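You operate a simulated robot arm through the tools that you are given. There is no shell and no other tool. Be economical: measure what you need, move in short steps, check, and stop when the job is done.

You are at the controls of a simulated robot arm. One attempt, no reset.

## Task
Test sample card 56 on the meter and sort it by the reading.
Fine: Under 40 s goes in the WORN tray, else in the GOOD tray, both on the fabric table. Leave the red clamp open.

It is judged by the outcome, as a careful person would: the job done as asked, and still so three seconds after it is handed in. It fails if anything else is knocked over, pushed out of place, dropped, spilled or broken.

## Robot
A 6-joint arm with a two-finger parallel gripper on a trunk, on a base that drives. Base frame: it is fixed to the floor where the robot stands at the start and does not move with it; the origin is under the middle of the robot, x ahead of it, y to its left, z up; the surface under the hand at the start is at about z = 0.88. Lengths are in m, angles in rad, forces in N, time in s.
With the tool pointing down near the work surface it reaches from about 0.34 to 0.86 m from the robot's upright axis, wherever it stands. Its first joint turns from -2.007 to 2.007 rad. Places, roughly: meter [0.7, 0.4, 1]; red clamp [0.7, 0.4, 1]; seat of the meter [0.6, 0.4, 0.9]; yellow button [0.6, 0.3, 1]. Payload 3.43 kg.
The TCP is the grasp point between the finger pads, 0.034 m short of the fingertips. In the tool frame z runs along the fingers and y along their closing line. Largest opening 0.128 m; finger width 0.024, thickness 0.012; the body of the gripper, 0.048 by 0.13 m, starts 0.096 m behind the TCP.
Orientation is that of the tool frame in the base frame, as a unit quaternion [w, x, y, z]. With the fingers straight down and closing along the base's y, the tool's x points along the base's -x, its y along +y and its z along -z.

## Interface
- The arm moves only by the tool move_arm. Its argument "steps" is a list of rows, each a list of 7 numbers: the turn, a rotation vector about the tool's x, y, z in rad, then the shift along the tool's x, y, z in m, then the closure in counts, from 0 (fully open) to 255 (shut). In form: [[ax, ay, az, tx, ty, tz, fingers], ...]. A call has 1 to 12 rows; each row is the pose to reach, as a shift and turn from the pose commanded when the call began, along the tool's axes at that moment. A row lasts 0.2 s, in which the tool goes at most 0.05 m and 0.15 rad; a call with a longer step from one row to the next is refused whole, and so is a gripper value outside its range. Where a pose cannot be reached the arm comes as near as it can. A force on the tool above 80 N (or 10 N above the force at the start of the call, whichever is more), or a blocked arm, ends the call early, and 0.2 s more pass. The fingers move at their own pace (about 0.108 m/s each) and stop on an object; they squeeze with about 24 N. The grip force told is the motor's: it shows also when the fingers shut on nothing. Time passes only in rows, and 0.2 s behind the last, so rows that repeat a pose let the fingers close. It gives the time, the measured TCP pose, the force on the tool (base axes), the opening and the grip force at its end, in the units of the frame above (readings bear some noise), with the torque about the TCP (base axes, N m) and any sound that the robot's microphone picked up.
- Cameras (640 x 400 px; columns grow to the right, rows downward): "scene" is now at [-0.0036, 0.187, 1.4904]; the picture's right is [-0.09, -1.00, 0.00], its down [-0.45, 0.04, -0.89] and it looks along [0.89, -0.08, -0.45] (base axes); focal length 292 px, centre (320, 200). "wrist" rides on the gripper at [0.076, -0.011, -0.16] in the tool frame; the picture's right is [0.15, 0.99, 0.00], its down [-0.88, 0.13, -0.46] and it looks along [-0.45, 0.07, 0.89] (tool axes); focal length 234 px, centre (320, 200). There is no depth. A picture from a camera that has moved, and an enlarged one, comes with that camera's place and axes in the base frame and with its lens. The place of the scene camera against the robot may be out by one fixed shift of up to 0.025 m in any direction.
- capture(camera): a new picture of that camera. No time passes.
- move_column(by): slides the trunk up (or, below 0, down) by that many m; the arm and the scene camera ride with it, the base frame stays. It gives what a move gives, with no picture.
- roll_base(legs): drives the robot by 1 to 6 legs, each [ahead, turn to the left] in m and rad, along the robot's own axes; the way and the turn of a leg run together, so that a leg with both is an arc; at most 1.5 m and 3.142 rad a leg. The arm and the cameras ride along, it lands a little off, and it stops where it bumps. It gives what a move gives.
- pan_tilt(pan, tilt): turns the head with the scene camera to pan (to the left, within 1.798 rad either way) and tilt (down, from -0.506 to 1.204), counted from straight ahead of the robot. It gives what a move gives.
- close_up(camera, box): a new picture of the part [left, top, right, bottom] of that camera's present view, enlarged. No time passes.
- job_done(): hands the job in; it is judged then, once.

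Work in short steps. Places have to be worked out from the pictures, the camera data and where the tool is seen: move nearer, look again, correct. Check each grasp and each placing, and mend what went wrong. You have 120 turns and 78 pictures in all, those below and enlarged ones among them. Open the gripper and draw the arm clear of the work before you hand the job in, unless the task says otherwise; then end with one line.

The tools are called after "Emit:" by a JSON object that holds its "name" and its "arguments". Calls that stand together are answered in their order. move_arm: Moves the arm, as the interface text tells. Its arguments: {"type":"object","properties":{"steps":{"type":"array","items":{"type":"array","items":{"type":"number"}}}},"required":["steps"]} The other tools are called the same way: move_column (by) slides the trunk up or down; roll_base (legs) drives the base; pan_tilt (pan, tilt) turns the head that bears the scene camera; capture (camera) takes a picture; close_up (camera, box) takes an enlarged picture of a part of a camera's view; job_done () hands the job in.

At the start:

```text
time_s: 0.0
ee_pos: [0.5001, 0.2933, 1.2229]
orientation: [0.0, 0.0, 1.0, 0.0]
ft_force: [-0.2, 0.7, -0.3]
torque: [0.03, 0.01, 0.04]
gripper_width: 0.1281
grip_force: 0.0
trunk travel left (down, up): [-0.725, 0.065]
robot x, y, heading: [-0.0007, 0.0007, -0.002]
head pan, tilt: [-0.093, 0.466]
```

scene: 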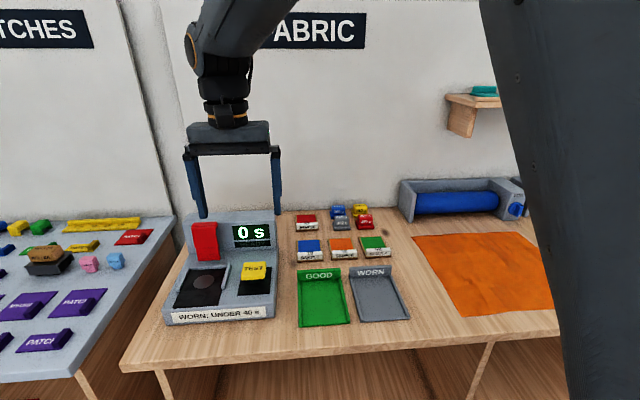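
wrist: 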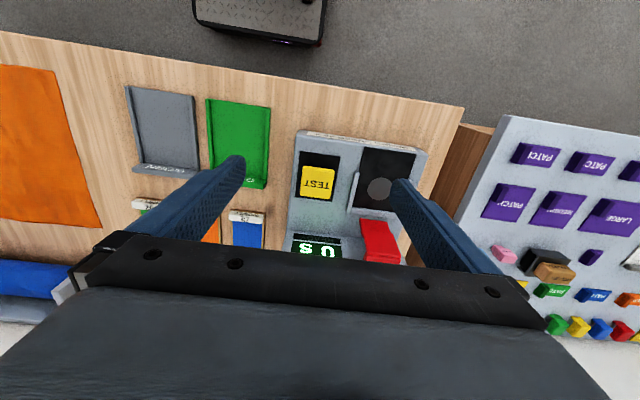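

I start by enlarging the view of the cards and the meter to find card 56.

Emit:
{"name": "close_up", "arguments": {"camera": "scene", "box": [270, 190, 430, 290]}}

Emit:
{"name": "close_up", "arguments": {"camera": "scene", "box": [150, 200, 310, 330]}}

```text
4.00 times, centred on (350, 240) of scene
camera zoom: at [-0.0036, 0.187, 1.4904], right [-0.09, -1.0, 0.0], down [-0.45, 0.04, -0.89], along [0.89, -0.08, -0.45], focal length 1170 px, centre (200, 40)
```

zoom: 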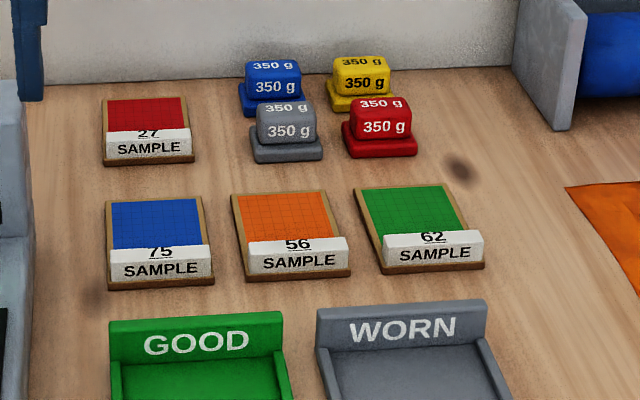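

```text
3.08 times, centred on (230, 265) of scene
camera zoom: at [-0.0036, 0.187, 1.4904], right [-0.09, -1.0, 0.0], down [-0.45, 0.04, -0.89], along [0.89, -0.08, -0.45], focal length 900 px, centre (597, 0)
```

zoom: 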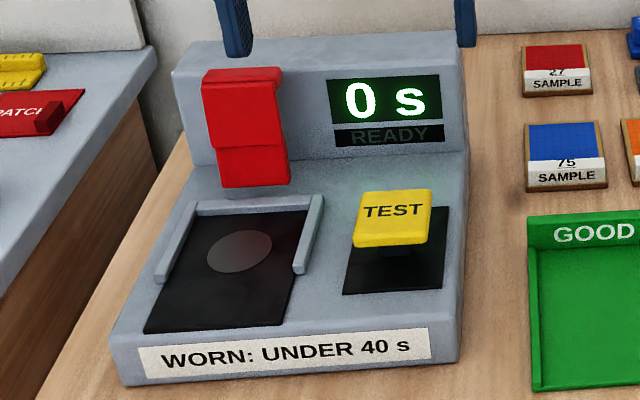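

Card 56 is the orange one, at about (0.81, 0.03). I'm moving the hand towards it, still high, to look with the wrist camera.

Emit:
{"name": "move_arm", "arguments": {"steps": [[0, 0, 0, -0.03, -0.035, 0, 0], [0, 0, 0, -0.06, -0.07, 0, 0], [0, 0, 0, -0.09, -0.105, 0.01, 0], [0, 0, 0, -0.12, -0.14, 0.02, 0], [0, 0, 0, -0.15, -0.175, 0.03, 0], [0, 0, 0, -0.18, -0.21, 0.04, 0], [0, 0, 0, -0.21, -0.24, 0.05, 0], [0, 0, 0, -0.23, -0.26, 0.06, 0]]}}

Emit:
{"name": "capture", "arguments": {"camera": "wrist"}}

Emit:
{"name": "capture", "arguments": {"camera": "scene"}}

```text
time_s: 1.8
ee_pos: [0.7308, 0.0337, 1.1624]
orientation: [0.0, 0.0, 1.0, 0.0]
ft_force: [-0.4, 1.0, 0.7]
torque: [-0.03, 0.0, 0.02]
gripper_width: 0.1279
grip_force: 0.1
trunk travel left (down, up): [-0.725, 0.065]
robot x, y, heading: [-0.0017, -0.0022, -0.002]
head pan, tilt: [-0.093, 0.466]
```

```text
73 pictures are left
camera wrist: at [0.6559, 0.0213, 1.3235], right [-0.15, 0.99, 0.0], down [0.88, 0.13, 0.46], along [0.45, 0.07, -0.89], focal length 234 px, centre (320, 200)
```

wrist: 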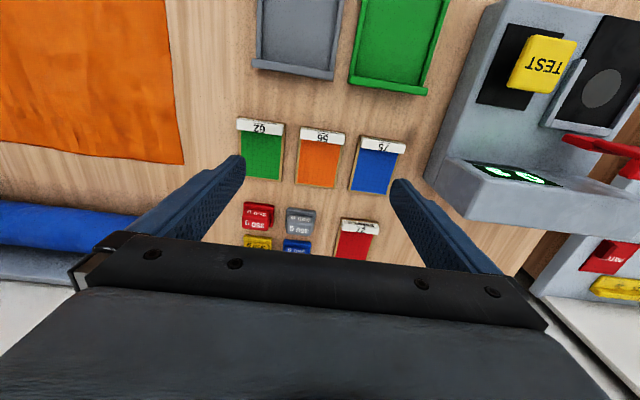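

```text
72 pictures are left
camera scene: at [-0.0039, 0.1871, 1.4904], right [-0.09, -1.0, 0.0], down [-0.45, 0.04, -0.89], along [0.89, -0.08, -0.45], focal length 292 px, centre (320, 200)
```

scene: 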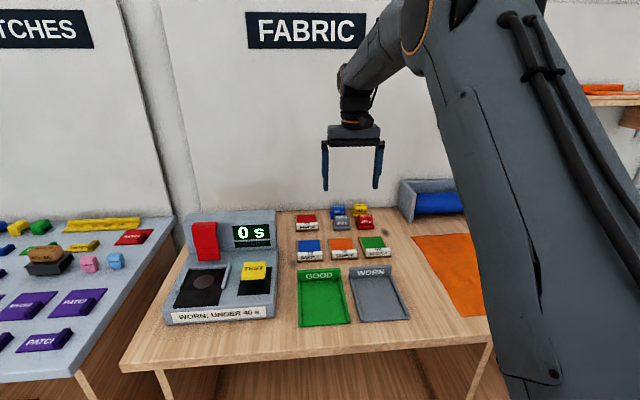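

Wrist view puts the card's label bar at about (0.745, 0.043), with the card running back to x≈0.85, square to the axes and about 0.075 wide. I come down to z≈1.02 over the label with a part-closed gripper and look again.

Emit:
{"name": "move_arm", "arguments": {"steps": [[0, 0, 0, -0.01, 0.009, 0.04, 30], [0, 0, 0, -0.01, 0.009, 0.08, 40], [0, 0, 0, -0.01, 0.009, 0.12, 50], [0, 0, 0, -0.01, 0.009, 0.145, 50]]}}

Emit:
{"name": "capture", "arguments": {"camera": "wrist"}}

Emit:
{"name": "close_up", "arguments": {"camera": "scene", "box": [270, 150, 430, 290]}}

```text
time_s: 2.8
ee_pos: [0.7409, 0.0417, 1.018]
orientation: [0.0, -0.001, 1.0, 0.0]
ft_force: [-0.4, -0.6, 0.4]
torque: [0.03, -0.02, 0.01]
gripper_width: 0.1029
grip_force: 0.1
trunk travel left (down, up): [-0.725, 0.065]
robot x, y, heading: [0.0016, -0.0012, 0.001]
head pan, tilt: [-0.093, 0.466]
```

```text
71 pictures are left
camera wrist: at [0.666, 0.0296, 1.1783], right [-0.15, 0.99, 0.0], down [0.88, 0.13, 0.46], along [0.45, 0.07, -0.89], focal length 234 px, centre (320, 200)
```

wrist: 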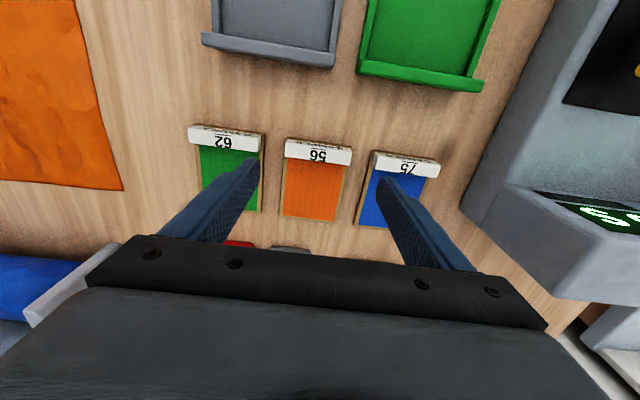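

```text
2.86 times, centred on (350, 220) of scene
camera zoom: at [-0.0037, 0.1869, 1.4905], right [-0.09, -1.0, 0.0], down [-0.45, 0.04, -0.89], along [0.89, -0.08, -0.45], focal length 835 px, centre (234, 143)
```

zoom: 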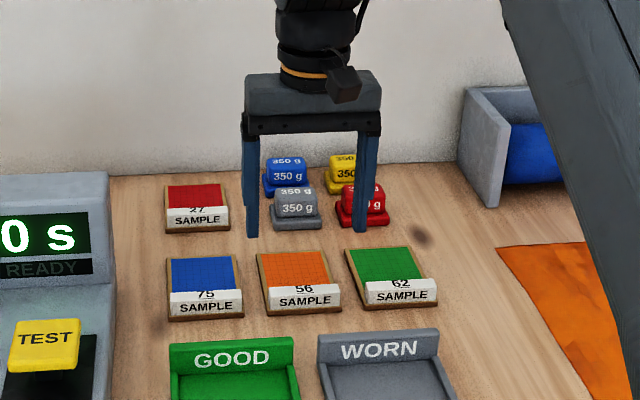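

The label centre is at about (0.738, 0.040), 0.078 wide, with ~0.024 gaps to its neighbours. I narrow the opening to 0.09 and lower to just above the cards to check the gaps.

Emit:
{"name": "move_arm", "arguments": {"steps": [[0, 0, 0, -0.002, -0.002, 0, 76], [0, 0, 0, -0.002, -0.002, 0.03, 76], [0, 0, 0, -0.002, -0.002, 0.06, 76], [0, 0, 0, -0.002, -0.002, 0.06, 76]]}}

Emit:
{"name": "capture", "arguments": {"camera": "wrist"}}

Emit:
{"name": "close_up", "arguments": {"camera": "scene", "box": [290, 200, 400, 280]}}

```text
time_s: 3.8
ee_pos: [0.7436, 0.0393, 0.9598]
orientation: [0.001, 0.001, 1.0, 0.0]
ft_force: [0.2, 0.1, 1.1]
torque: [-0.02, 0.0, 0.0]
gripper_width: 0.0896
grip_force: 0.1
trunk travel left (down, up): [-0.725, 0.065]
robot x, y, heading: [-0.0031, 0.0029, 0.0]
head pan, tilt: [-0.093, 0.466]
```

```text
69 pictures are left
camera wrist: at [0.6684, 0.0274, 1.1192], right [-0.15, 0.99, 0.0], down [0.88, 0.13, 0.46], along [0.45, 0.07, -0.89], focal length 234 px, centre (320, 200)
```

wrist: 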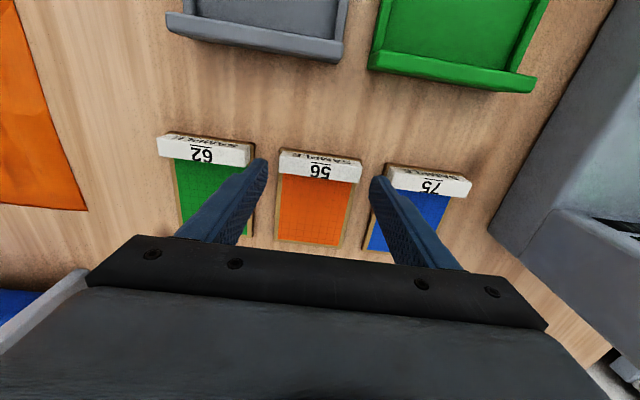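

```text
5.00 times, centred on (345, 240) of scene
camera zoom: at [-0.0035, 0.1869, 1.4905], right [-0.09, -1.0, 0.0], down [-0.45, 0.04, -0.89], along [0.89, -0.08, -0.45], focal length 1462 px, centre (195, 0)
```

zoom: 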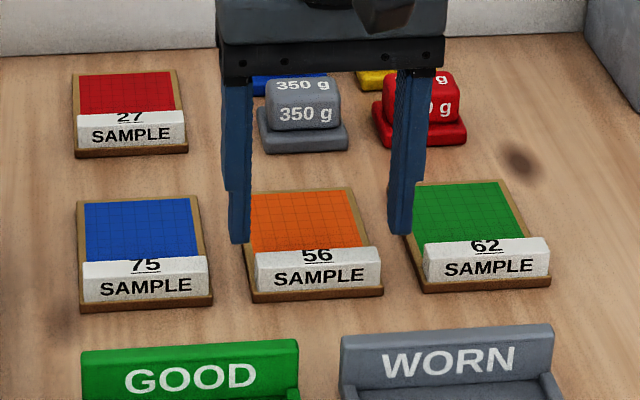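

Both fingers sit in the gaps beside card 56, so I lower to TCP z≈0.923 and close.

Emit:
{"name": "move_arm", "arguments": {"steps": [[0, 0, 0, 0.003, 0, 0.02, 76], [0, 0, 0, 0.003, 0, 0.036, 76], [0, 0, 0, 0.003, 0, 0.036, 140], [0, 0, 0, 0.003, 0, 0.036, 200], [0, 0, 0, 0.003, 0, 0.036, 200]]}}

Emit:
{"name": "capture", "arguments": {"camera": "wrist"}}

```text
time_s: 5.0
ee_pos: [0.7406, 0.0406, 0.9225]
orientation: [0.001, 0.001, 1.0, 0.0]
ft_force: [-0.4, 0.3, 6.0]
torque: [-0.04, -0.08, 0.0]
gripper_width: 0.0779
grip_force: 24.1
trunk travel left (down, up): [-0.725, 0.065]
robot x, y, heading: [0.0003, 0.0004, 0.001]
head pan, tilt: [-0.093, 0.466]
```

```text
67 pictures are left
camera wrist: at [0.665, 0.028, 1.0835], right [-0.15, 0.99, 0.0], down [0.88, 0.13, 0.46], along [0.45, 0.07, -0.89], focal length 234 px, centre (320, 200)
```

wrist: 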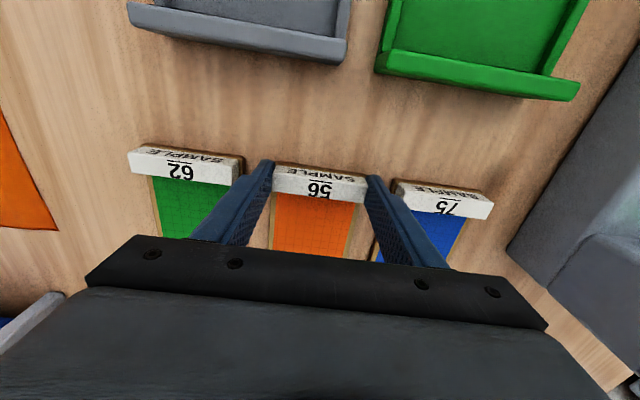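

The grip holds at 0.078 width. I lift straight up and check.

Emit:
{"name": "move_arm", "arguments": {"steps": [[0, 0, 0, 0, 0, -0.02, 200], [0, 0, 0, 0, 0, -0.05, 200], [0, 0, 0, 0, 0, -0.1, 200], [0, 0, 0, 0, 0, -0.15, 200], [0, 0, 0, 0, 0, -0.2, 200], [0, 0, 0, 0, 0, -0.23, 200]]}}

Emit:
{"name": "capture", "arguments": {"camera": "scene"}}

```text
time_s: 6.4
ee_pos: [0.7397, 0.0414, 1.1521]
orientation: [0.0, 0.0, 1.0, 0.0]
ft_force: [0.2, -0.6, -0.4]
torque: [-0.03, 0.05, 0.01]
gripper_width: 0.078
grip_force: 23.7
trunk travel left (down, up): [-0.725, 0.065]
robot x, y, heading: [0.0036, -0.0033, -0.003]
head pan, tilt: [-0.093, 0.466]
```

```text
66 pictures are left
camera scene: at [-0.0034, 0.1869, 1.4905], right [-0.09, -1.0, 0.0], down [-0.45, 0.04, -0.89], along [0.89, -0.08, -0.45], focal length 292 px, centre (320, 200)
```

scene: 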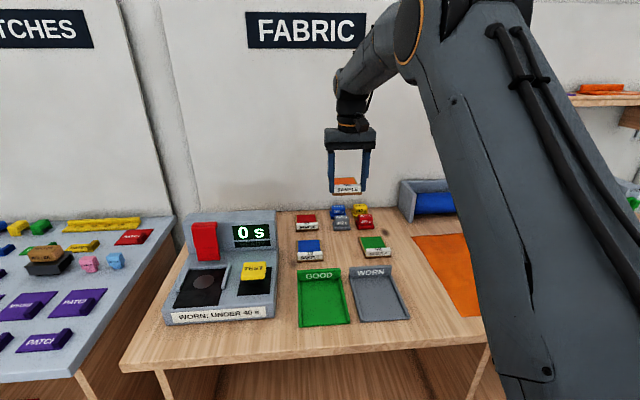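

The card is held level. I carry it back and left to in front of the seat, at height.

Emit:
{"name": "move_arm", "arguments": {"steps": [[0, 0, 0, 0.04, 0.01, 0, 200], [0, 0, 0, 0.08, 0.03, 0, 200], [0, 0, 0, 0.115, 0.06, 0, 200], [0, 0, 0, 0.145, 0.095, 0, 200], [0, 0, 0, 0.175, 0.13, 0, 200], [0, 0, 0, 0.205, 0.165, 0, 200], [0, 0, 0, 0.235, 0.2, 0, 200], [0, 0, 0, 0.26, 0.24, 0, 200], [0, 0, 0, 0.285, 0.28, 0, 200], [0, 0, 0, 0.31, 0.32, 0, 200], [0, 0, 0, 0.32, 0.36, 0, 200], [0, 0, 0, 0.32, 0.39, 0, 200]]}}

Emit:
{"name": "capture", "arguments": {"camera": "wrist"}}

Emit:
{"name": "close_up", "arguments": {"camera": "scene", "box": [130, 180, 310, 340]}}

```text
time_s: 9.0
ee_pos: [0.4194, 0.4307, 1.1517]
orientation: [-0.001, -0.001, 1.0, 0.0]
ft_force: [0.8, 0.0, -0.2]
torque: [0.03, 0.02, 0.02]
gripper_width: 0.0781
grip_force: 23.8
trunk travel left (down, up): [-0.725, 0.065]
robot x, y, heading: [-0.0021, 0.0011, -0.006]
head pan, tilt: [-0.093, 0.466]
```

```text
65 pictures are left
camera wrist: at [0.3449, 0.4182, 1.3124], right [-0.15, 0.99, 0.0], down [0.88, 0.13, 0.46], along [0.45, 0.07, -0.89], focal length 234 px, centre (320, 200)
```

wrist: 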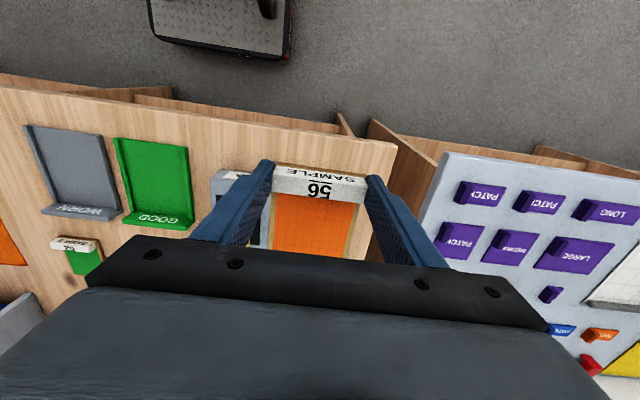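

```text
2.50 times, centred on (220, 260) of scene
camera zoom: at [-0.0037, 0.1867, 1.4905], right [-0.09, -1.0, 0.0], down [-0.45, 0.04, -0.89], along [0.89, -0.08, -0.45], focal length 731 px, centre (570, 50)
```

zoom: 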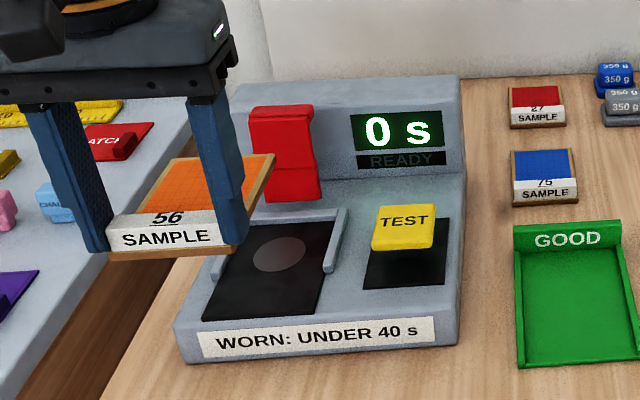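

The scene camera turns out to sit about 0.025 m lower than told. The seat works out at x 0.525–0.665, y centre 0.434, plate z≈0.93. I lower the card in front of the seat, short of the clamp, and look.

Emit:
{"name": "move_arm", "arguments": {"steps": [[0, 0, 0, 0, 0.003, 0.04, 200], [0, 0, 0, 0, 0.003, 0.08, 200], [0, 0, 0, -0.01, 0.003, 0.12, 200], [0, 0, 0, -0.03, 0.003, 0.15, 200], [0, 0, 0, -0.04, 0.003, 0.15, 200]]}}

Emit:
{"name": "close_up", "arguments": {"camera": "scene", "box": [130, 180, 310, 340]}}

Emit:
{"name": "capture", "arguments": {"camera": "wrist"}}

```text
time_s: 10.2
ee_pos: [0.4588, 0.4332, 1.0005]
orientation: [0.0, 0.0, 1.0, 0.0]
ft_force: [-0.4, -0.6, 0.2]
torque: [-0.03, 0.01, -0.01]
gripper_width: 0.0781
grip_force: 23.9
trunk travel left (down, up): [-0.725, 0.065]
robot x, y, heading: [-0.0025, 0.0011, -0.0]
head pan, tilt: [-0.093, 0.466]
```

```text
2.50 times, centred on (220, 260) of scene
camera zoom: at [-0.0037, 0.1871, 1.4904], right [-0.09, -1.0, 0.0], down [-0.45, 0.04, -0.89], along [0.89, -0.08, -0.45], focal length 731 px, centre (570, 50)
```

zoom: 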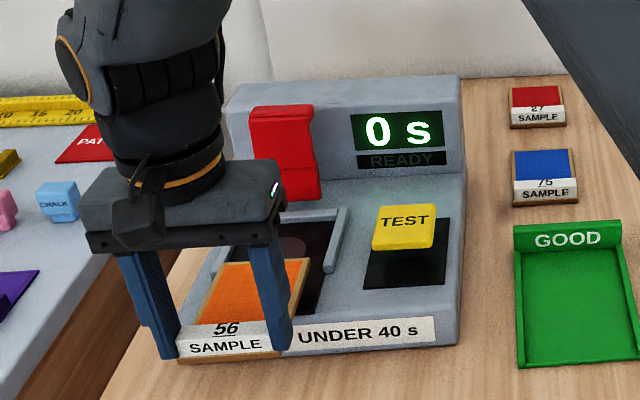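

```text
62 pictures are left
camera wrist: at [0.3845, 0.4219, 1.1618], right [-0.15, 0.99, 0.0], down [0.88, 0.13, 0.46], along [0.45, 0.07, -0.89], focal length 234 px, centre (320, 200)
```

wrist: 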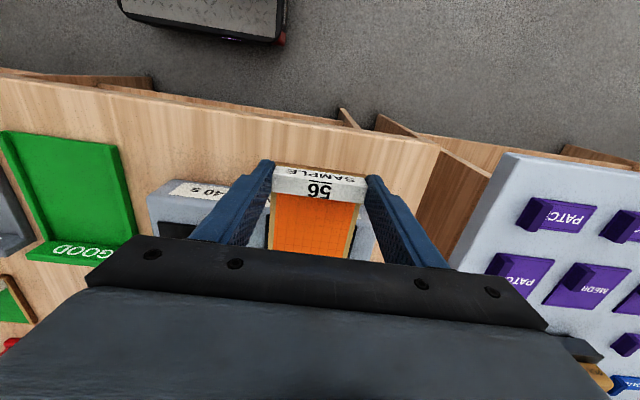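

The path between card and seat looks clear. I slide the card forward at about z=0.99 to near the final place and check alignment.

Emit:
{"name": "move_arm", "arguments": {"steps": [[0, 0, 0, -0.03, 0.001, 0, 200], [0, 0, 0, -0.06, 0.001, 0.005, 200], [0, 0, 0, -0.08, 0.001, 0.01, 200]]}}

Emit:
{"name": "close_up", "arguments": {"camera": "scene", "box": [150, 200, 290, 340]}}

Emit:
{"name": "close_up", "arguments": {"camera": "wrist", "box": [200, 120, 440, 270]}}

```text
time_s: 11.0
ee_pos: [0.54, 0.4351, 0.9922]
orientation: [0.0, 0.0, 1.0, 0.0]
ft_force: [-1.1, -0.8, -0.4]
torque: [0.0, 0.02, 0.03]
gripper_width: 0.0779
grip_force: 23.9
trunk travel left (down, up): [-0.725, 0.065]
robot x, y, heading: [-0.0033, -0.0013, -0.002]
head pan, tilt: [-0.093, 0.466]
```

```text
2.86 times, centred on (220, 270) of scene
camera zoom: at [-0.0039, 0.187, 1.4904], right [-0.09, -1.0, 0.0], down [-0.45, 0.04, -0.89], along [0.89, -0.08, -0.45], focal length 835 px, centre (606, 0)
```

zoom: 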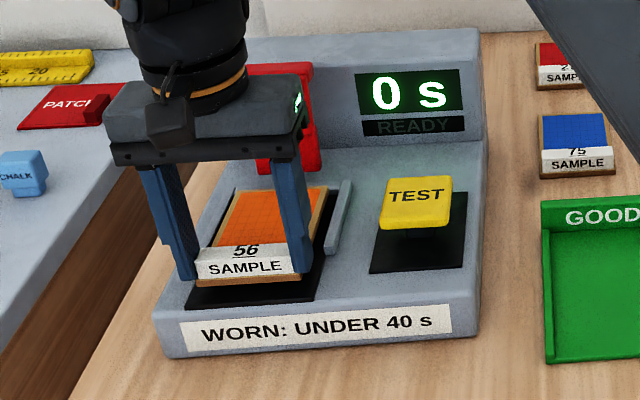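

```text
2.67 times, centred on (320, 195) of wrist
camera zoom: at [0.4648, 0.4227, 1.1525], right [-0.15, 0.99, 0.0], down [0.88, 0.13, 0.46], along [0.45, 0.07, -0.89], focal length 624 px, centre (320, 213)
```

zoom: 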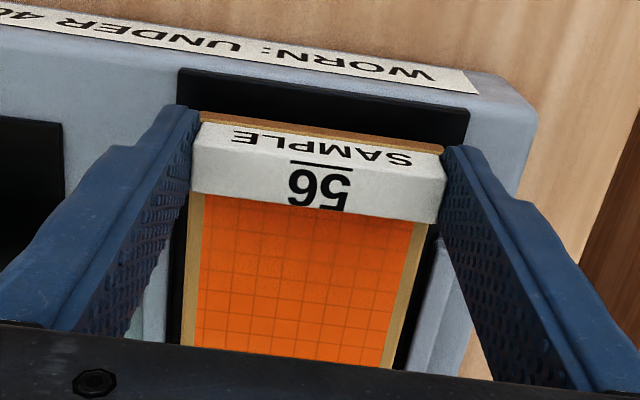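

The card is centred over the black plate between the rails. I lower it gently to the plate.

Emit:
{"name": "move_arm", "arguments": {"steps": [[0, 0, 0, -0.004, 0, 0.006, 200], [0, 0, 0, -0.005, 0, 0.012, 200], [0, 0, 0, -0.005, 0, 0.017, 200], [0, 0, 0, -0.005, 0, 0.02, 200]]}}

Emit:
{"name": "close_up", "arguments": {"camera": "scene", "box": [150, 200, 290, 340]}}

```text
time_s: 12.1
ee_pos: [0.5455, 0.4362, 0.9809]
orientation: [0.004, 0.0, 1.0, 0.004]
ft_force: [-12.9, -7.8, 32.4]
torque: [-1.01, 0.31, -0.19]
gripper_width: 0.0782
grip_force: 23.8
trunk travel left (down, up): [-0.725, 0.065]
robot x, y, heading: [0.0003, 0.0021, -0.0]
head pan, tilt: [-0.093, 0.466]
stopped in row 4: the force on the tool passed its limit at 84 N (the readings are from after the stop); the commanded pose is now the measured one
```

```text
2.86 times, centred on (220, 270) of scene
camera zoom: at [-0.0057, 0.1856, 1.4905], right [-0.09, -1.0, 0.0], down [-0.45, 0.04, -0.89], along [0.89, -0.08, -0.45], focal length 835 px, centre (606, 0)
```

zoom: 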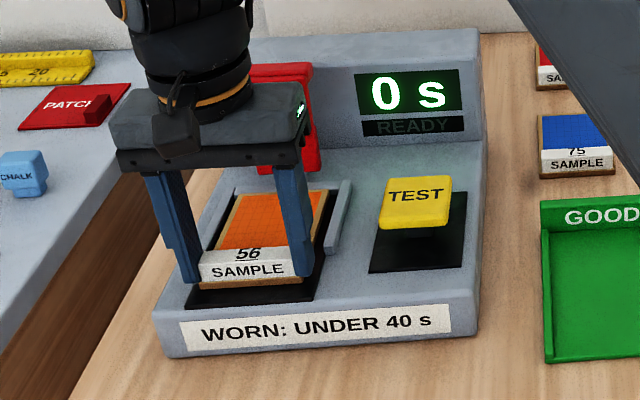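

Contact came about 1 cm higher than expected. I raise 3 mm to relieve it and look closely for what touched.

Emit:
{"name": "move_arm", "arguments": {"steps": [[0, 0, 0, 0, 0, -0.003, 200]]}}

Emit:
{"name": "close_up", "arguments": {"camera": "wrist", "box": [200, 120, 440, 270]}}

Emit:
{"name": "close_up", "arguments": {"camera": "scene", "box": [180, 250, 270, 310]}}

```text
time_s: 12.4
ee_pos: [0.5466, 0.4355, 0.9811]
orientation: [0.003, 0.001, 1.0, 0.002]
ft_force: [-8.4, -4.9, 18.0]
torque: [-0.62, 0.17, -0.17]
gripper_width: 0.0782
grip_force: 23.9
trunk travel left (down, up): [-0.725, 0.065]
robot x, y, heading: [0.0001, -0.0018, 0.002]
head pan, tilt: [-0.093, 0.466]
```

```text
2.67 times, centred on (320, 195) of wrist
camera zoom: at [0.4702, 0.4235, 1.1416], right [-0.15, 0.99, 0.0], down [0.88, 0.13, 0.46], along [0.46, 0.07, -0.89], focal length 624 px, centre (320, 213)
```

zoom: 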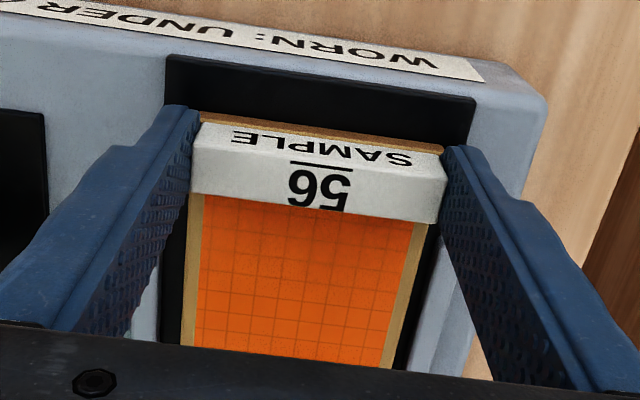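

```text
6.67 times, centred on (225, 280) of scene
camera zoom: at [-0.0048, 0.1863, 1.4904], right [-0.09, -1.0, 0.0], down [-0.45, 0.04, -0.89], along [0.89, -0.08, -0.45], focal length 1949 px, centre (953, -333)
```

zoom: 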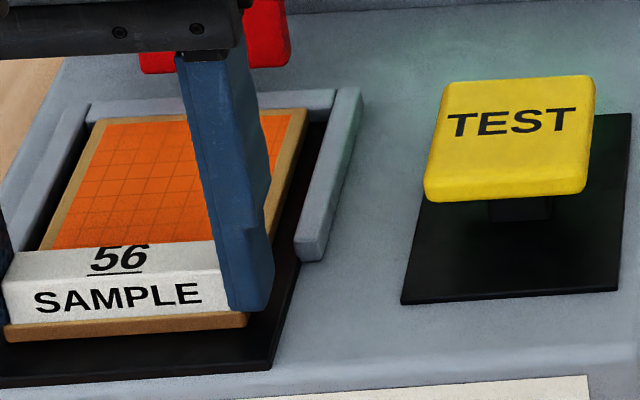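

The card sits close to the left and back rails, with a gap on the right, and the side forces agree. I raise a little, shift it 6 mm right and 6 mm towards the robot, and lower again in small steps.

Emit:
{"name": "move_arm", "arguments": {"steps": [[0, 0, 0, 0, 0, -0.008, 200], [0, 0, 0, 0.006, -0.006, -0.008, 200], [0, 0, 0, 0.006, -0.006, -0.003, 200], [0, 0, 0, 0.006, -0.006, 0.001, 200], [0, 0, 0, 0.006, -0.006, 0.002, 200]]}}

Emit:
{"name": "close_up", "arguments": {"camera": "scene", "box": [180, 250, 270, 310]}}

```text
time_s: 13.7
ee_pos: [0.5425, 0.429, 0.9821]
orientation: [0.005, 0.0, 1.0, 0.004]
ft_force: [0.2, -2.6, 24.3]
torque: [-1.04, 0.19, 0.0]
gripper_width: 0.078
grip_force: 23.9
trunk travel left (down, up): [-0.725, 0.065]
robot x, y, heading: [0.0005, 0.0025, -0.002]
head pan, tilt: [-0.093, 0.466]
```

```text
6.67 times, centred on (225, 280) of scene
camera zoom: at [-0.0046, 0.1863, 1.4907], right [-0.09, -1.0, 0.0], down [-0.45, 0.04, -0.89], along [0.89, -0.08, -0.45], focal length 1949 px, centre (953, -333)
```

zoom: 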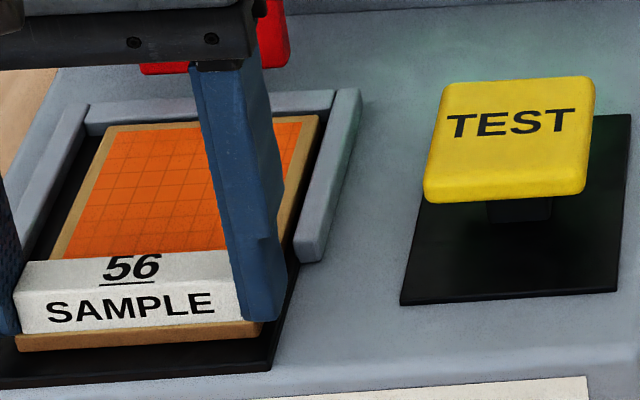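

Now the force is purely vertical and the card lies centred on the plate, so the plate is at z≈0.94. I open the fingers slightly and lift off straight up.

Emit:
{"name": "move_arm", "arguments": {"steps": [[0, 0, 0, 0, 0, -0.002, 160], [0, 0, 0, 0, 0, -0.002, 80], [0, 0, 0, 0, 0, -0.002, 70], [0, 0, 0, 0, 0, -0.002, 60], [0, 0, 0, 0, 0, -0.03, 60], [0, 0, 0, 0, 0, -0.07, 60]]}}

Emit:
{"name": "close_up", "arguments": {"camera": "scene", "box": [150, 200, 290, 340]}}

Emit:
{"name": "capture", "arguments": {"camera": "wrist"}}

```text
time_s: 15.1
ee_pos: [0.5422, 0.4299, 1.0487]
orientation: [0.004, 0.001, 1.0, 0.003]
ft_force: [0.0, 0.9, -0.9]
torque: [0.02, 0.02, -0.01]
gripper_width: 0.0979
grip_force: 0.0
trunk travel left (down, up): [-0.725, 0.065]
robot x, y, heading: [0.0023, -0.0015, 0.004]
head pan, tilt: [-0.093, 0.466]
```

```text
2.86 times, centred on (220, 270) of scene
camera zoom: at [-0.0034, 0.1873, 1.4904], right [-0.09, -1.0, 0.0], down [-0.45, 0.04, -0.89], along [0.89, -0.08, -0.45], focal length 835 px, centre (606, 0)
```

zoom: 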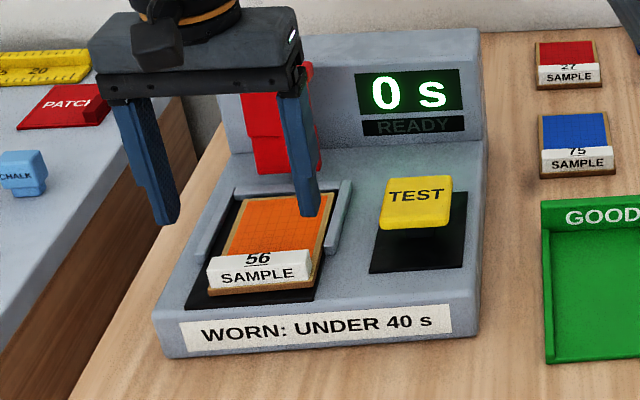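

```text
54 pictures are left
camera wrist: at [0.4654, 0.4176, 1.2092], right [-0.15, 0.99, 0.0], down [0.88, 0.13, 0.46], along [0.46, 0.07, -0.89], focal length 234 px, centre (320, 200)
```

wrist: 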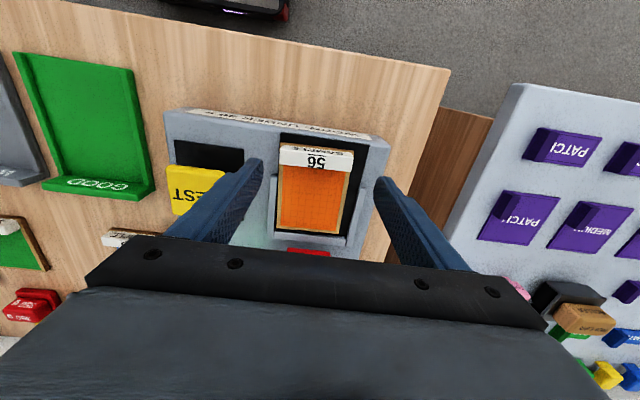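

The card is down in the seat. Now I rise and move back-right to look at the clamp from above and from its side.

Emit:
{"name": "move_arm", "arguments": {"steps": [[0, 0, 0, 0, 0, -0.05, 60], [0, 0, 0, 0, 0, -0.1, 60], [0, 0, 0, 0, 0, -0.15, 60], [0, 0, 0, -0.03, -0.03, -0.18, 60], [0, 0, 0, -0.06, -0.065, -0.18, 60], [0, 0, 0, -0.09, -0.1, -0.18, 60]]}}

Emit:
{"name": "close_up", "arguments": {"camera": "wrist", "box": [250, 80, 490, 250]}}

Emit:
{"name": "close_up", "arguments": {"camera": "scene", "box": [150, 200, 290, 340]}}

```text
refused: row 4 steps farther than a row can; nothing moved
```

```text
2.35 times, centred on (370, 165) of wrist
camera zoom: at [0.4654, 0.4176, 1.2092], right [-0.15, 0.99, 0.0], down [0.88, 0.13, 0.46], along [0.46, 0.07, -0.89], focal length 551 px, centre (202, 282)
```

zoom: 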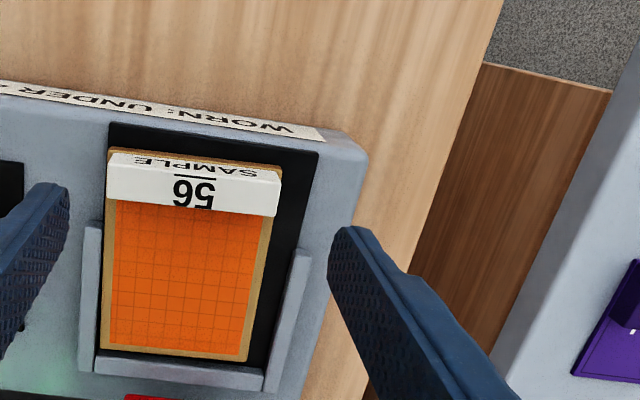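

```text
2.86 times, centred on (220, 270) of scene
camera zoom: at [-0.0034, 0.1873, 1.4904], right [-0.09, -1.0, 0.0], down [-0.45, 0.04, -0.89], along [0.89, -0.08, -0.45], focal length 835 px, centre (606, 0)
```

zoom: 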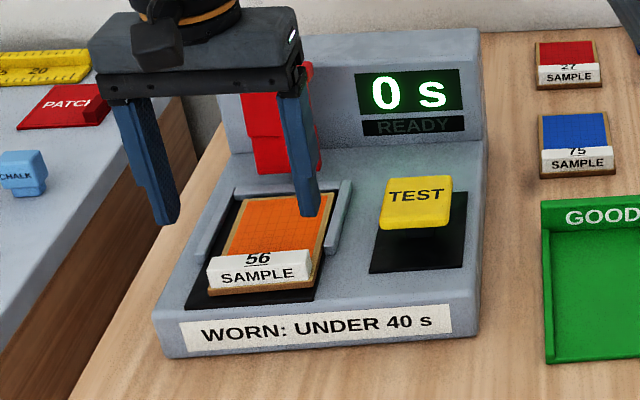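

From above, the card lies square in the back-right of the seat. I retry the move with shorter steps.

Emit:
{"name": "move_arm", "arguments": {"steps": [[0, 0, 0, 0, 0, -0.05, 60], [0, 0, 0, 0, 0, -0.1, 60], [0, 0, 0, 0, 0, -0.15, 60], [0, 0, 0, -0.02, -0.02, -0.18, 60], [0, 0, 0, -0.05, -0.055, -0.18, 60], [0, 0, 0, -0.08, -0.09, -0.18, 60]]}}

Emit:
{"name": "close_up", "arguments": {"camera": "wrist", "box": [250, 80, 490, 250]}}

Emit:
{"name": "close_up", "arguments": {"camera": "scene", "box": [150, 190, 290, 290]}}

```text
time_s: 16.4
ee_pos: [0.6206, 0.3404, 1.2298]
orientation: [0.004, 0.0, 1.0, 0.002]
ft_force: [-0.6, 0.1, 0.8]
torque: [-0.06, -0.02, 0.01]
gripper_width: 0.0979
grip_force: 0.0
trunk travel left (down, up): [-0.725, 0.065]
robot x, y, heading: [-0.0002, -0.0042, 0.003]
head pan, tilt: [-0.093, 0.466]
```

```text
2.35 times, centred on (370, 165) of wrist
camera zoom: at [0.5436, 0.3267, 1.3897], right [-0.15, 0.99, 0.0], down [0.88, 0.13, 0.46], along [0.46, 0.07, -0.89], focal length 551 px, centre (202, 282)
```

zoom: 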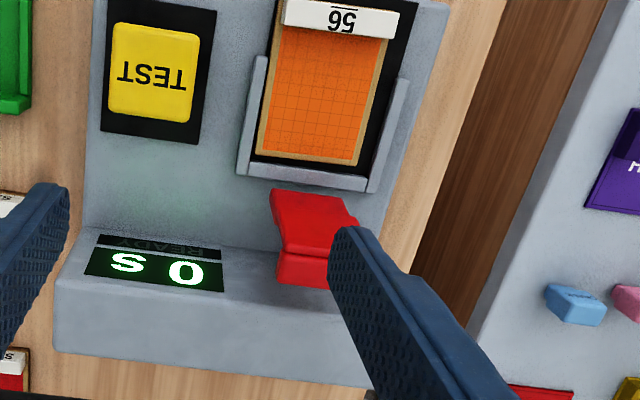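

```text
4.00 times, centred on (220, 240) of scene
camera zoom: at [-0.0043, 0.1873, 1.4904], right [-0.09, -1.0, 0.0], down [-0.45, 0.04, -0.89], along [0.89, -0.08, -0.45], focal length 1170 px, centre (720, 40)
```

zoom: 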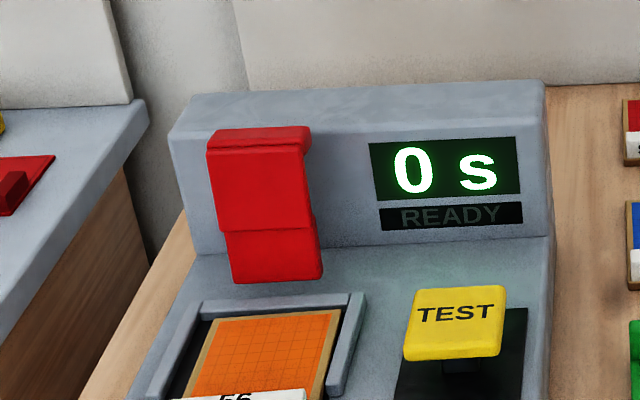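

I need to know the clamp's shape before I push on it, so I enlarge both views.

Emit:
{"name": "close_up", "arguments": {"camera": "wrist", "box": [340, 145, 400, 205]}}

Emit:
{"name": "close_up", "arguments": {"camera": "scene", "box": [185, 210, 245, 270]}}

```text
6.67 times, centred on (370, 175) of wrist
camera zoom: at [0.5436, 0.3267, 1.3897], right [-0.15, 0.99, 0.0], down [0.88, 0.13, 0.46], along [0.46, 0.07, -0.89], focal length 1561 px, centre (-13, 367)
```

zoom: 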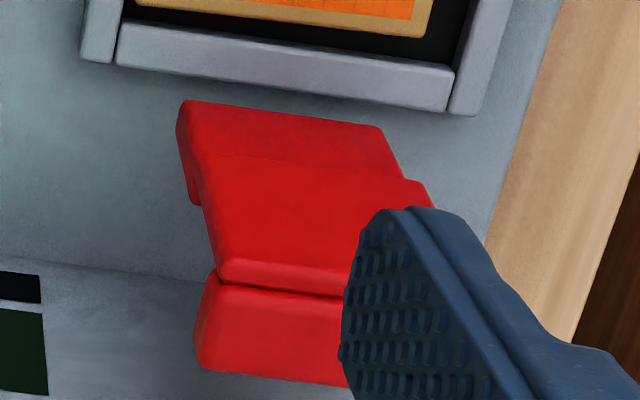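

```text
6.67 times, centred on (215, 240) of scene
camera zoom: at [-0.0043, 0.1873, 1.4904], right [-0.09, -1.0, 0.0], down [-0.45, 0.04, -0.89], along [0.89, -0.08, -0.45], focal length 1949 px, centre (1020, -67)
```

zoom: 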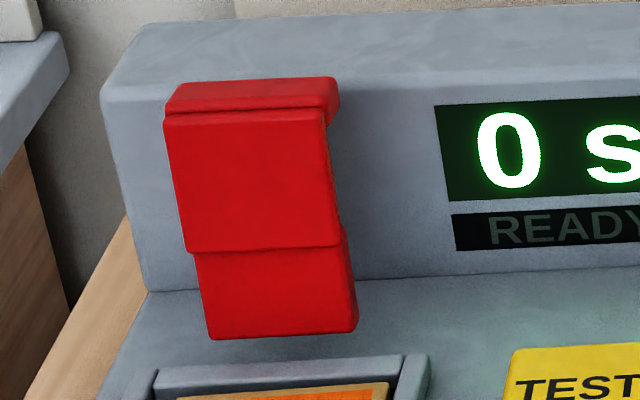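

The clamp is a red plate, 0.06 wide (y≈0.404–0.464), standing upright at x≈0.68, z 0.95–1.05. Its knuckle is at the bottom, so it should fold down towards the robot onto the card. I go above it to pinch its sides near the top.

Emit:
{"name": "move_arm", "arguments": {"steps": [[0, 0, 0, -0.02, 0.03, 0, 60], [0, 0, 0, -0.045, 0.06, 0.01, 60], [0, 0, 0, -0.065, 0.094, 0.03, 60], [0, 0, 0, -0.065, 0.094, 0.07, 60], [0, 0, 0, -0.065, 0.094, 0.11, 60], [0, 0, 0, -0.065, 0.094, 0.11, 60]]}}

Emit:
{"name": "close_up", "arguments": {"camera": "wrist", "box": [200, 120, 440, 270]}}

Emit:
{"name": "close_up", "arguments": {"camera": "scene", "box": [150, 170, 290, 270]}}

```text
time_s: 17.9
ee_pos: [0.6855, 0.433, 1.1204]
orientation: [0.003, 0.0, 1.0, 0.003]
ft_force: [0.9, -0.3, 0.5]
torque: [0.0, -0.03, 0.04]
gripper_width: 0.098
grip_force: 0.1
trunk travel left (down, up): [-0.725, 0.065]
robot x, y, heading: [-0.0006, -0.0033, 0.001]
head pan, tilt: [-0.093, 0.466]
```

```text
2.67 times, centred on (320, 195) of wrist
camera zoom: at [0.6083, 0.421, 1.2805], right [-0.15, 0.99, 0.0], down [0.88, 0.13, 0.46], along [0.46, 0.07, -0.89], focal length 624 px, centre (320, 213)
```

zoom: 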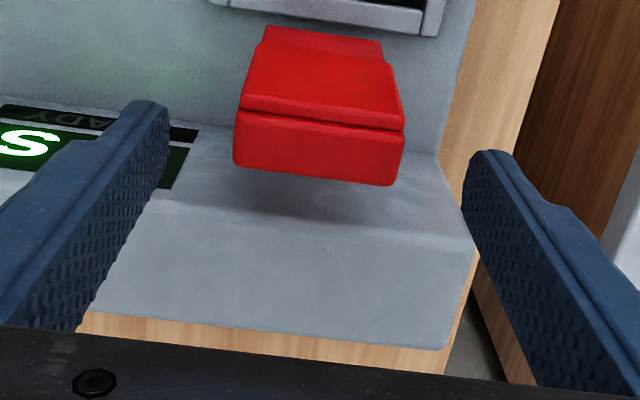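

```text
4.00 times, centred on (220, 220) of scene
camera zoom: at [-0.0037, 0.1871, 1.4904], right [-0.09, -1.0, 0.0], down [-0.45, 0.04, -0.89], along [0.89, -0.08, -0.45], focal length 1170 px, centre (720, 120)
```

zoom: 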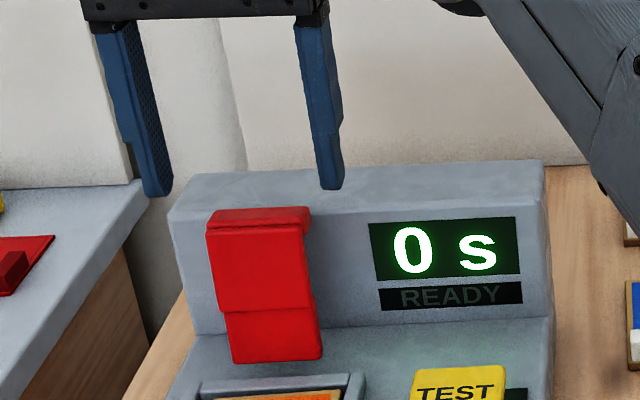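

The clamp's top bar spans x 0.686–0.710 and is centred at y 0.434. I lower so that the fingers straddle it and close on its sides.

Emit:
{"name": "move_arm", "arguments": {"steps": [[0, 0, 0, -0.006, 0.001, 0.035, 60], [0, 0, 0, -0.006, 0.001, 0.06, 60], [0, 0, 0, -0.006, 0.001, 0.077, 60], [0, 0, 0, -0.006, 0.001, 0.077, 120], [0, 0, 0, -0.006, 0.001, 0.077, 180], [0, 0, 0, -0.006, 0.001, 0.077, 180]]}}

Emit:
{"name": "close_up", "arguments": {"camera": "scene", "box": [150, 170, 290, 270]}}

```text
time_s: 19.2
ee_pos: [0.6918, 0.4338, 1.0427]
orientation: [0.003, 0.0, 1.0, 0.002]
ft_force: [-2.6, -1.6, -1.4]
torque: [-0.09, 0.03, 0.05]
gripper_width: 0.0639
grip_force: 44.9
trunk travel left (down, up): [-0.725, 0.065]
robot x, y, heading: [-0.0005, 0.0006, -0.002]
head pan, tilt: [-0.093, 0.466]
```

```text
4.00 times, centred on (220, 220) of scene
camera zoom: at [-0.0038, 0.187, 1.4904], right [-0.09, -1.0, 0.0], down [-0.45, 0.04, -0.89], along [0.89, -0.08, -0.45], focal length 1170 px, centre (720, 120)
```

zoom: 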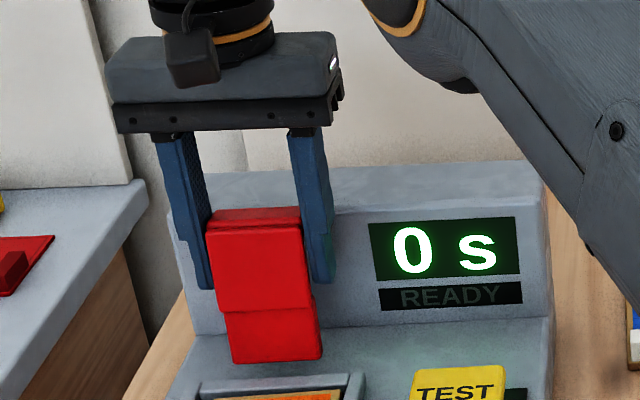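

The plate is pinched. I pull its top gently 1 cm towards the robot to see whether it swings.

Emit:
{"name": "move_arm", "arguments": {"steps": [[0, 0, 0, 0.005, 0, 0, 180], [0, 0, 0, 0.011, 0, 0.0005, 180], [0, 0, 0, 0.016, 0, 0.001, 180]]}}

Emit:
{"name": "close_up", "arguments": {"camera": "scene", "box": [150, 170, 290, 270]}}

```text
time_s: 20.1
ee_pos: [0.6785, 0.4341, 1.0449]
orientation: [0.004, -0.001, 1.0, 0.003]
ft_force: [14.6, -0.7, 9.1]
torque: [-0.41, -1.21, 0.05]
gripper_width: 0.0639
grip_force: 45.3
trunk travel left (down, up): [-0.725, 0.065]
robot x, y, heading: [-0.0027, -0.0031, -0.003]
head pan, tilt: [-0.093, 0.466]
```

```text
4.00 times, centred on (220, 220) of scene
camera zoom: at [-0.0031, 0.1868, 1.4906], right [-0.09, -1.0, 0.0], down [-0.45, 0.04, -0.89], along [0.89, -0.08, -0.45], focal length 1170 px, centre (720, 120)
```

zoom: 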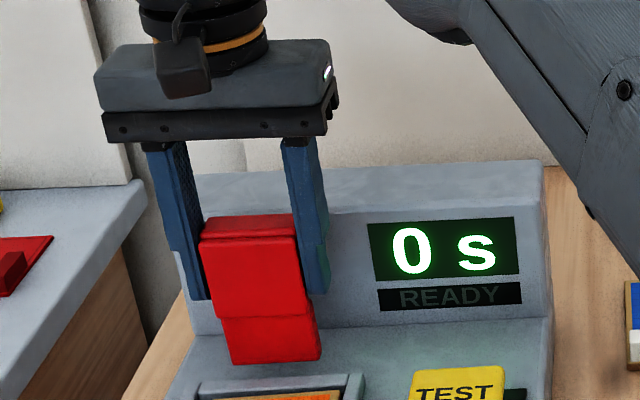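

It swings about its bottom knuckle. I follow the arc about a hinge near (0.697, 0.96), tilting the tool along with it.

Emit:
{"name": "move_arm", "arguments": {"steps": [[0, -0.14, 0, 0.009, 0, 0.002, 180], [0, -0.28, 0, 0.019, 0, 0.006, 180], [0, -0.42, 0, 0.029, 0, 0.012, 180]]}}

Emit:
{"name": "close_up", "arguments": {"camera": "scene", "box": [150, 170, 290, 310]}}

```text
time_s: 20.9
ee_pos: [0.6458, 0.4346, 1.0335]
orientation: [0.214, 0.0, 0.977, 0.005]
ft_force: [-14.7, -10.9, 35.2]
torque: [-0.18, -0.14, 0.1]
gripper_width: 0.0639
grip_force: 45.1
trunk travel left (down, up): [-0.725, 0.065]
robot x, y, heading: [0.0007, 0.0001, 0.001]
head pan, tilt: [-0.093, 0.466]
```

```text
2.86 times, centred on (220, 240) of scene
camera zoom: at [-0.006, 0.1852, 1.4908], right [-0.09, -1.0, 0.0], down [-0.45, 0.04, -0.89], along [0.89, -0.08, -0.45], focal length 835 px, centre (606, 86)
```

zoom: 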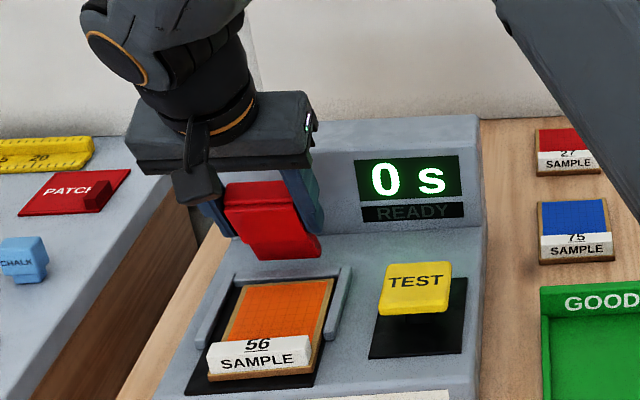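

It is folding. The force shows I'm pressing radially inward, so I continue along the arc with a slightly larger radius.

Emit:
{"name": "move_arm", "arguments": {"steps": [[0, 0, 0, 0.0, 0, -0.003, 180], [0, -0.14, 0, 0.0126, 0, -0.002, 180], [0, -0.28, 0, 0.0249, 0, 0.0005, 180], [0, -0.38, 0, 0.0335, 0, 0.003, 180]]}}

Emit:
{"name": "close_up", "arguments": {"camera": "scene", "box": [150, 170, 290, 310]}}

```text
time_s: 21.9
ee_pos: [0.6166, 0.435, 1.0112]
orientation: [0.391, 0.0, 0.92, 0.001]
ft_force: [5.4, 3.5, 1.8]
torque: [-1.16, -0.37, 0.16]
gripper_width: 0.0637
grip_force: 44.6
trunk travel left (down, up): [-0.725, 0.065]
robot x, y, heading: [-0.0013, -0.0014, 0.002]
head pan, tilt: [-0.093, 0.466]
```

```text
2.86 times, centred on (220, 240) of scene
camera zoom: at [-0.0033, 0.1872, 1.4903], right [-0.09, -1.0, 0.0], down [-0.45, 0.04, -0.89], along [0.89, -0.08, -0.45], focal length 835 px, centre (606, 86)
```

zoom: 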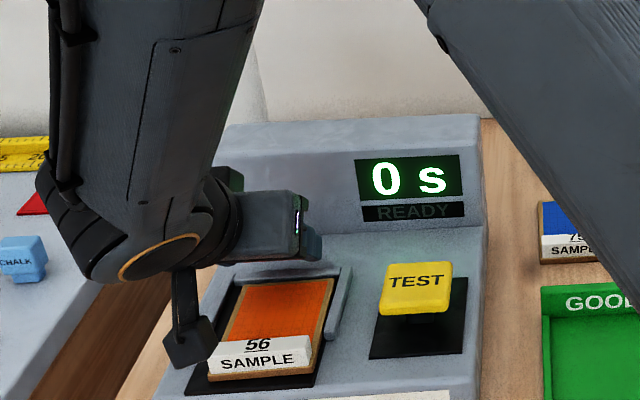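

The clamp is now about halfway down. I open the fingers and draw back along the tool axis, then look.

Emit:
{"name": "move_arm", "arguments": {"steps": [[0, 0, 0, 0, 0, 0, 120], [0, 0, 0, 0, 0, 0, 70], [0, 0, 0, 0, 0, -0.03, 70], [0, 0, 0, 0, 0, -0.07, 70], [0, 0, 0, -0.03, 0, -0.1, 70], [0, 0, 0, -0.06, 0, -0.13, 70]]}}

Emit:
{"name": "close_up", "arguments": {"camera": "scene", "box": [150, 170, 290, 310]}}

```text
time_s: 23.2
ee_pos: [0.5647, 0.4344, 1.1463]
orientation: [0.392, 0.0, 0.92, 0.002]
ft_force: [-0.3, 1.2, 0.8]
torque: [-0.05, 0.03, -0.04]
gripper_width: 0.0927
grip_force: 0.0
trunk travel left (down, up): [-0.725, 0.065]
robot x, y, heading: [0.004, -0.0017, -0.001]
head pan, tilt: [-0.093, 0.466]
```

```text
2.86 times, centred on (220, 240) of scene
camera zoom: at [-0.0035, 0.1873, 1.4904], right [-0.09, -1.0, 0.0], down [-0.45, 0.04, -0.89], along [0.89, -0.08, -0.45], focal length 835 px, centre (606, 86)
```

zoom: 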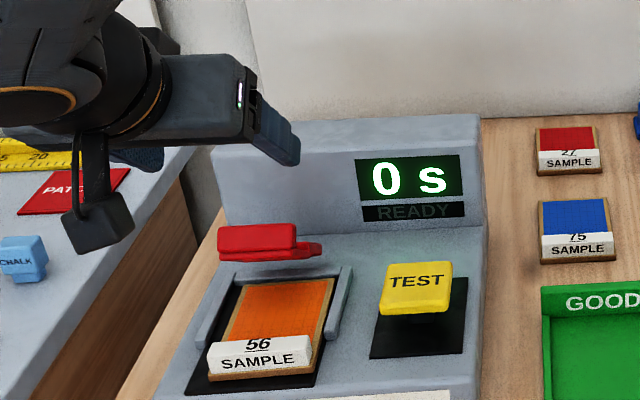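

The clamp holds at its tilt. I bring the tool upright again at height with the fingers shut, to press the clamp down from above.

Emit:
{"name": "move_arm", "arguments": {"steps": [[0, 0.14, 0, 0, 0, 0, 120], [0, 0.28, 0, 0, 0, 0, 200], [0, 0.42, 0, 0, 0, 0, 255], [0, 0.56, 0, 0, 0, 0, 255], [0, 0.7, 0, 0.0, 0, 0.0, 255], [0, 0.805, 0, -0.002, 0, 0.0, 255]]}}

Emit:
{"name": "capture", "arguments": {"camera": "wrist"}}

Emit:
{"name": "close_up", "arguments": {"camera": "scene", "box": [150, 170, 290, 310]}}

```text
time_s: 24.6
ee_pos: [0.5674, 0.4337, 1.1486]
orientation: [0.0, 0.0, 1.0, 0.002]
ft_force: [0.4, -0.6, -0.3]
torque: [0.01, -0.03, -0.02]
gripper_width: 0.0004
grip_force: 24.2
trunk travel left (down, up): [-0.725, 0.065]
robot x, y, heading: [-0.0038, -0.0025, -0.004]
head pan, tilt: [-0.093, 0.466]
```

```text
40 pictures are left
camera wrist: at [0.4914, 0.4216, 1.3089], right [-0.15, 0.99, 0.01], down [0.88, 0.13, 0.46], along [0.45, 0.07, -0.89], focal length 234 px, centre (320, 200)
```

wrist: 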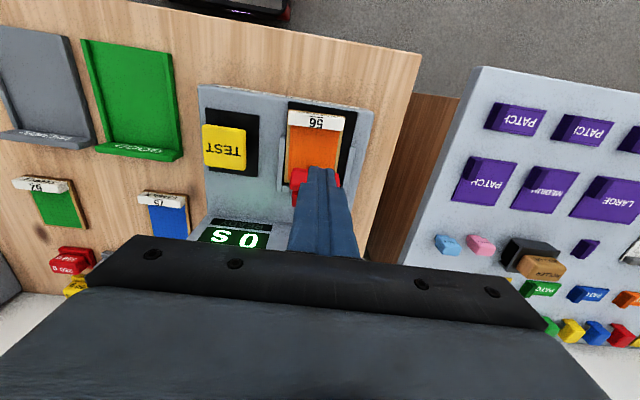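

```text
2.86 times, centred on (220, 240) of scene
camera zoom: at [-0.0041, 0.1869, 1.4904], right [-0.09, -1.0, 0.0], down [-0.45, 0.04, -0.89], along [0.89, -0.08, -0.45], focal length 835 px, centre (606, 86)
```

zoom: 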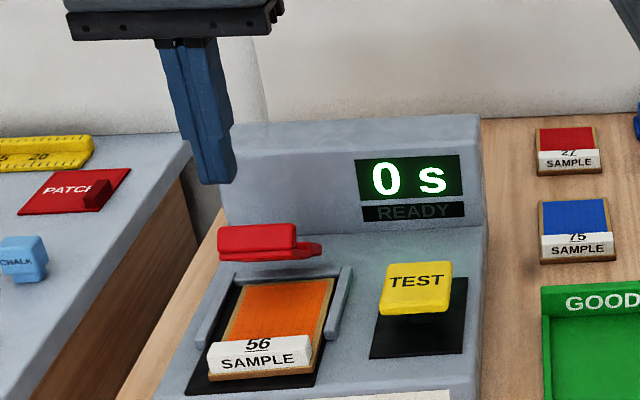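

The clamp's free end is at about x=0.61. I press with the closed fingertips at x≈0.625, going down step by step.

Emit:
{"name": "move_arm", "arguments": {"steps": [[0, 0, 0, -0.03, 0, 0.02, 255], [0, 0, 0, -0.057, 0, 0.05, 255], [0, 0, 0, -0.057, 0, 0.08, 255], [0, 0, 0, -0.057, 0, 0.092, 255], [0, 0, 0, -0.057, 0, 0.104, 255]]}}

Emit:
{"name": "close_up", "arguments": {"camera": "scene", "box": [150, 170, 290, 310]}}

```text
time_s: 25.9
ee_pos: [0.6254, 0.4354, 1.0441]
orientation: [0.001, 0.0, 1.0, 0.003]
ft_force: [-0.5, 0.9, -0.1]
torque: [0.03, 0.0, 0.04]
gripper_width: 0.0
grip_force: 24.5
trunk travel left (down, up): [-0.725, 0.065]
robot x, y, heading: [-0.0043, 0.0007, 0.003]
head pan, tilt: [-0.093, 0.466]
```

```text
2.86 times, centred on (220, 240) of scene
camera zoom: at [-0.0038, 0.1869, 1.4904], right [-0.09, -1.0, 0.0], down [-0.45, 0.04, -0.89], along [0.89, -0.08, -0.45], focal length 835 px, centre (606, 86)
```

zoom: 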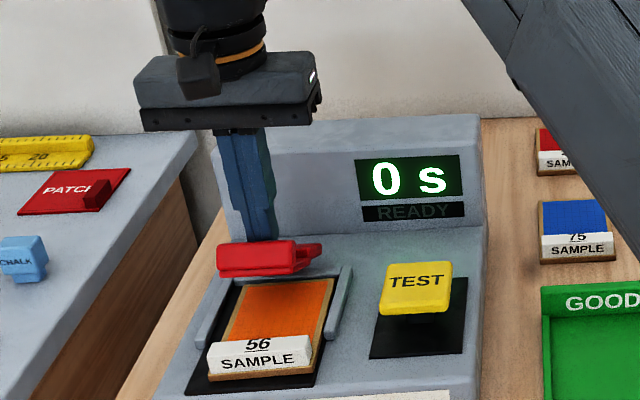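

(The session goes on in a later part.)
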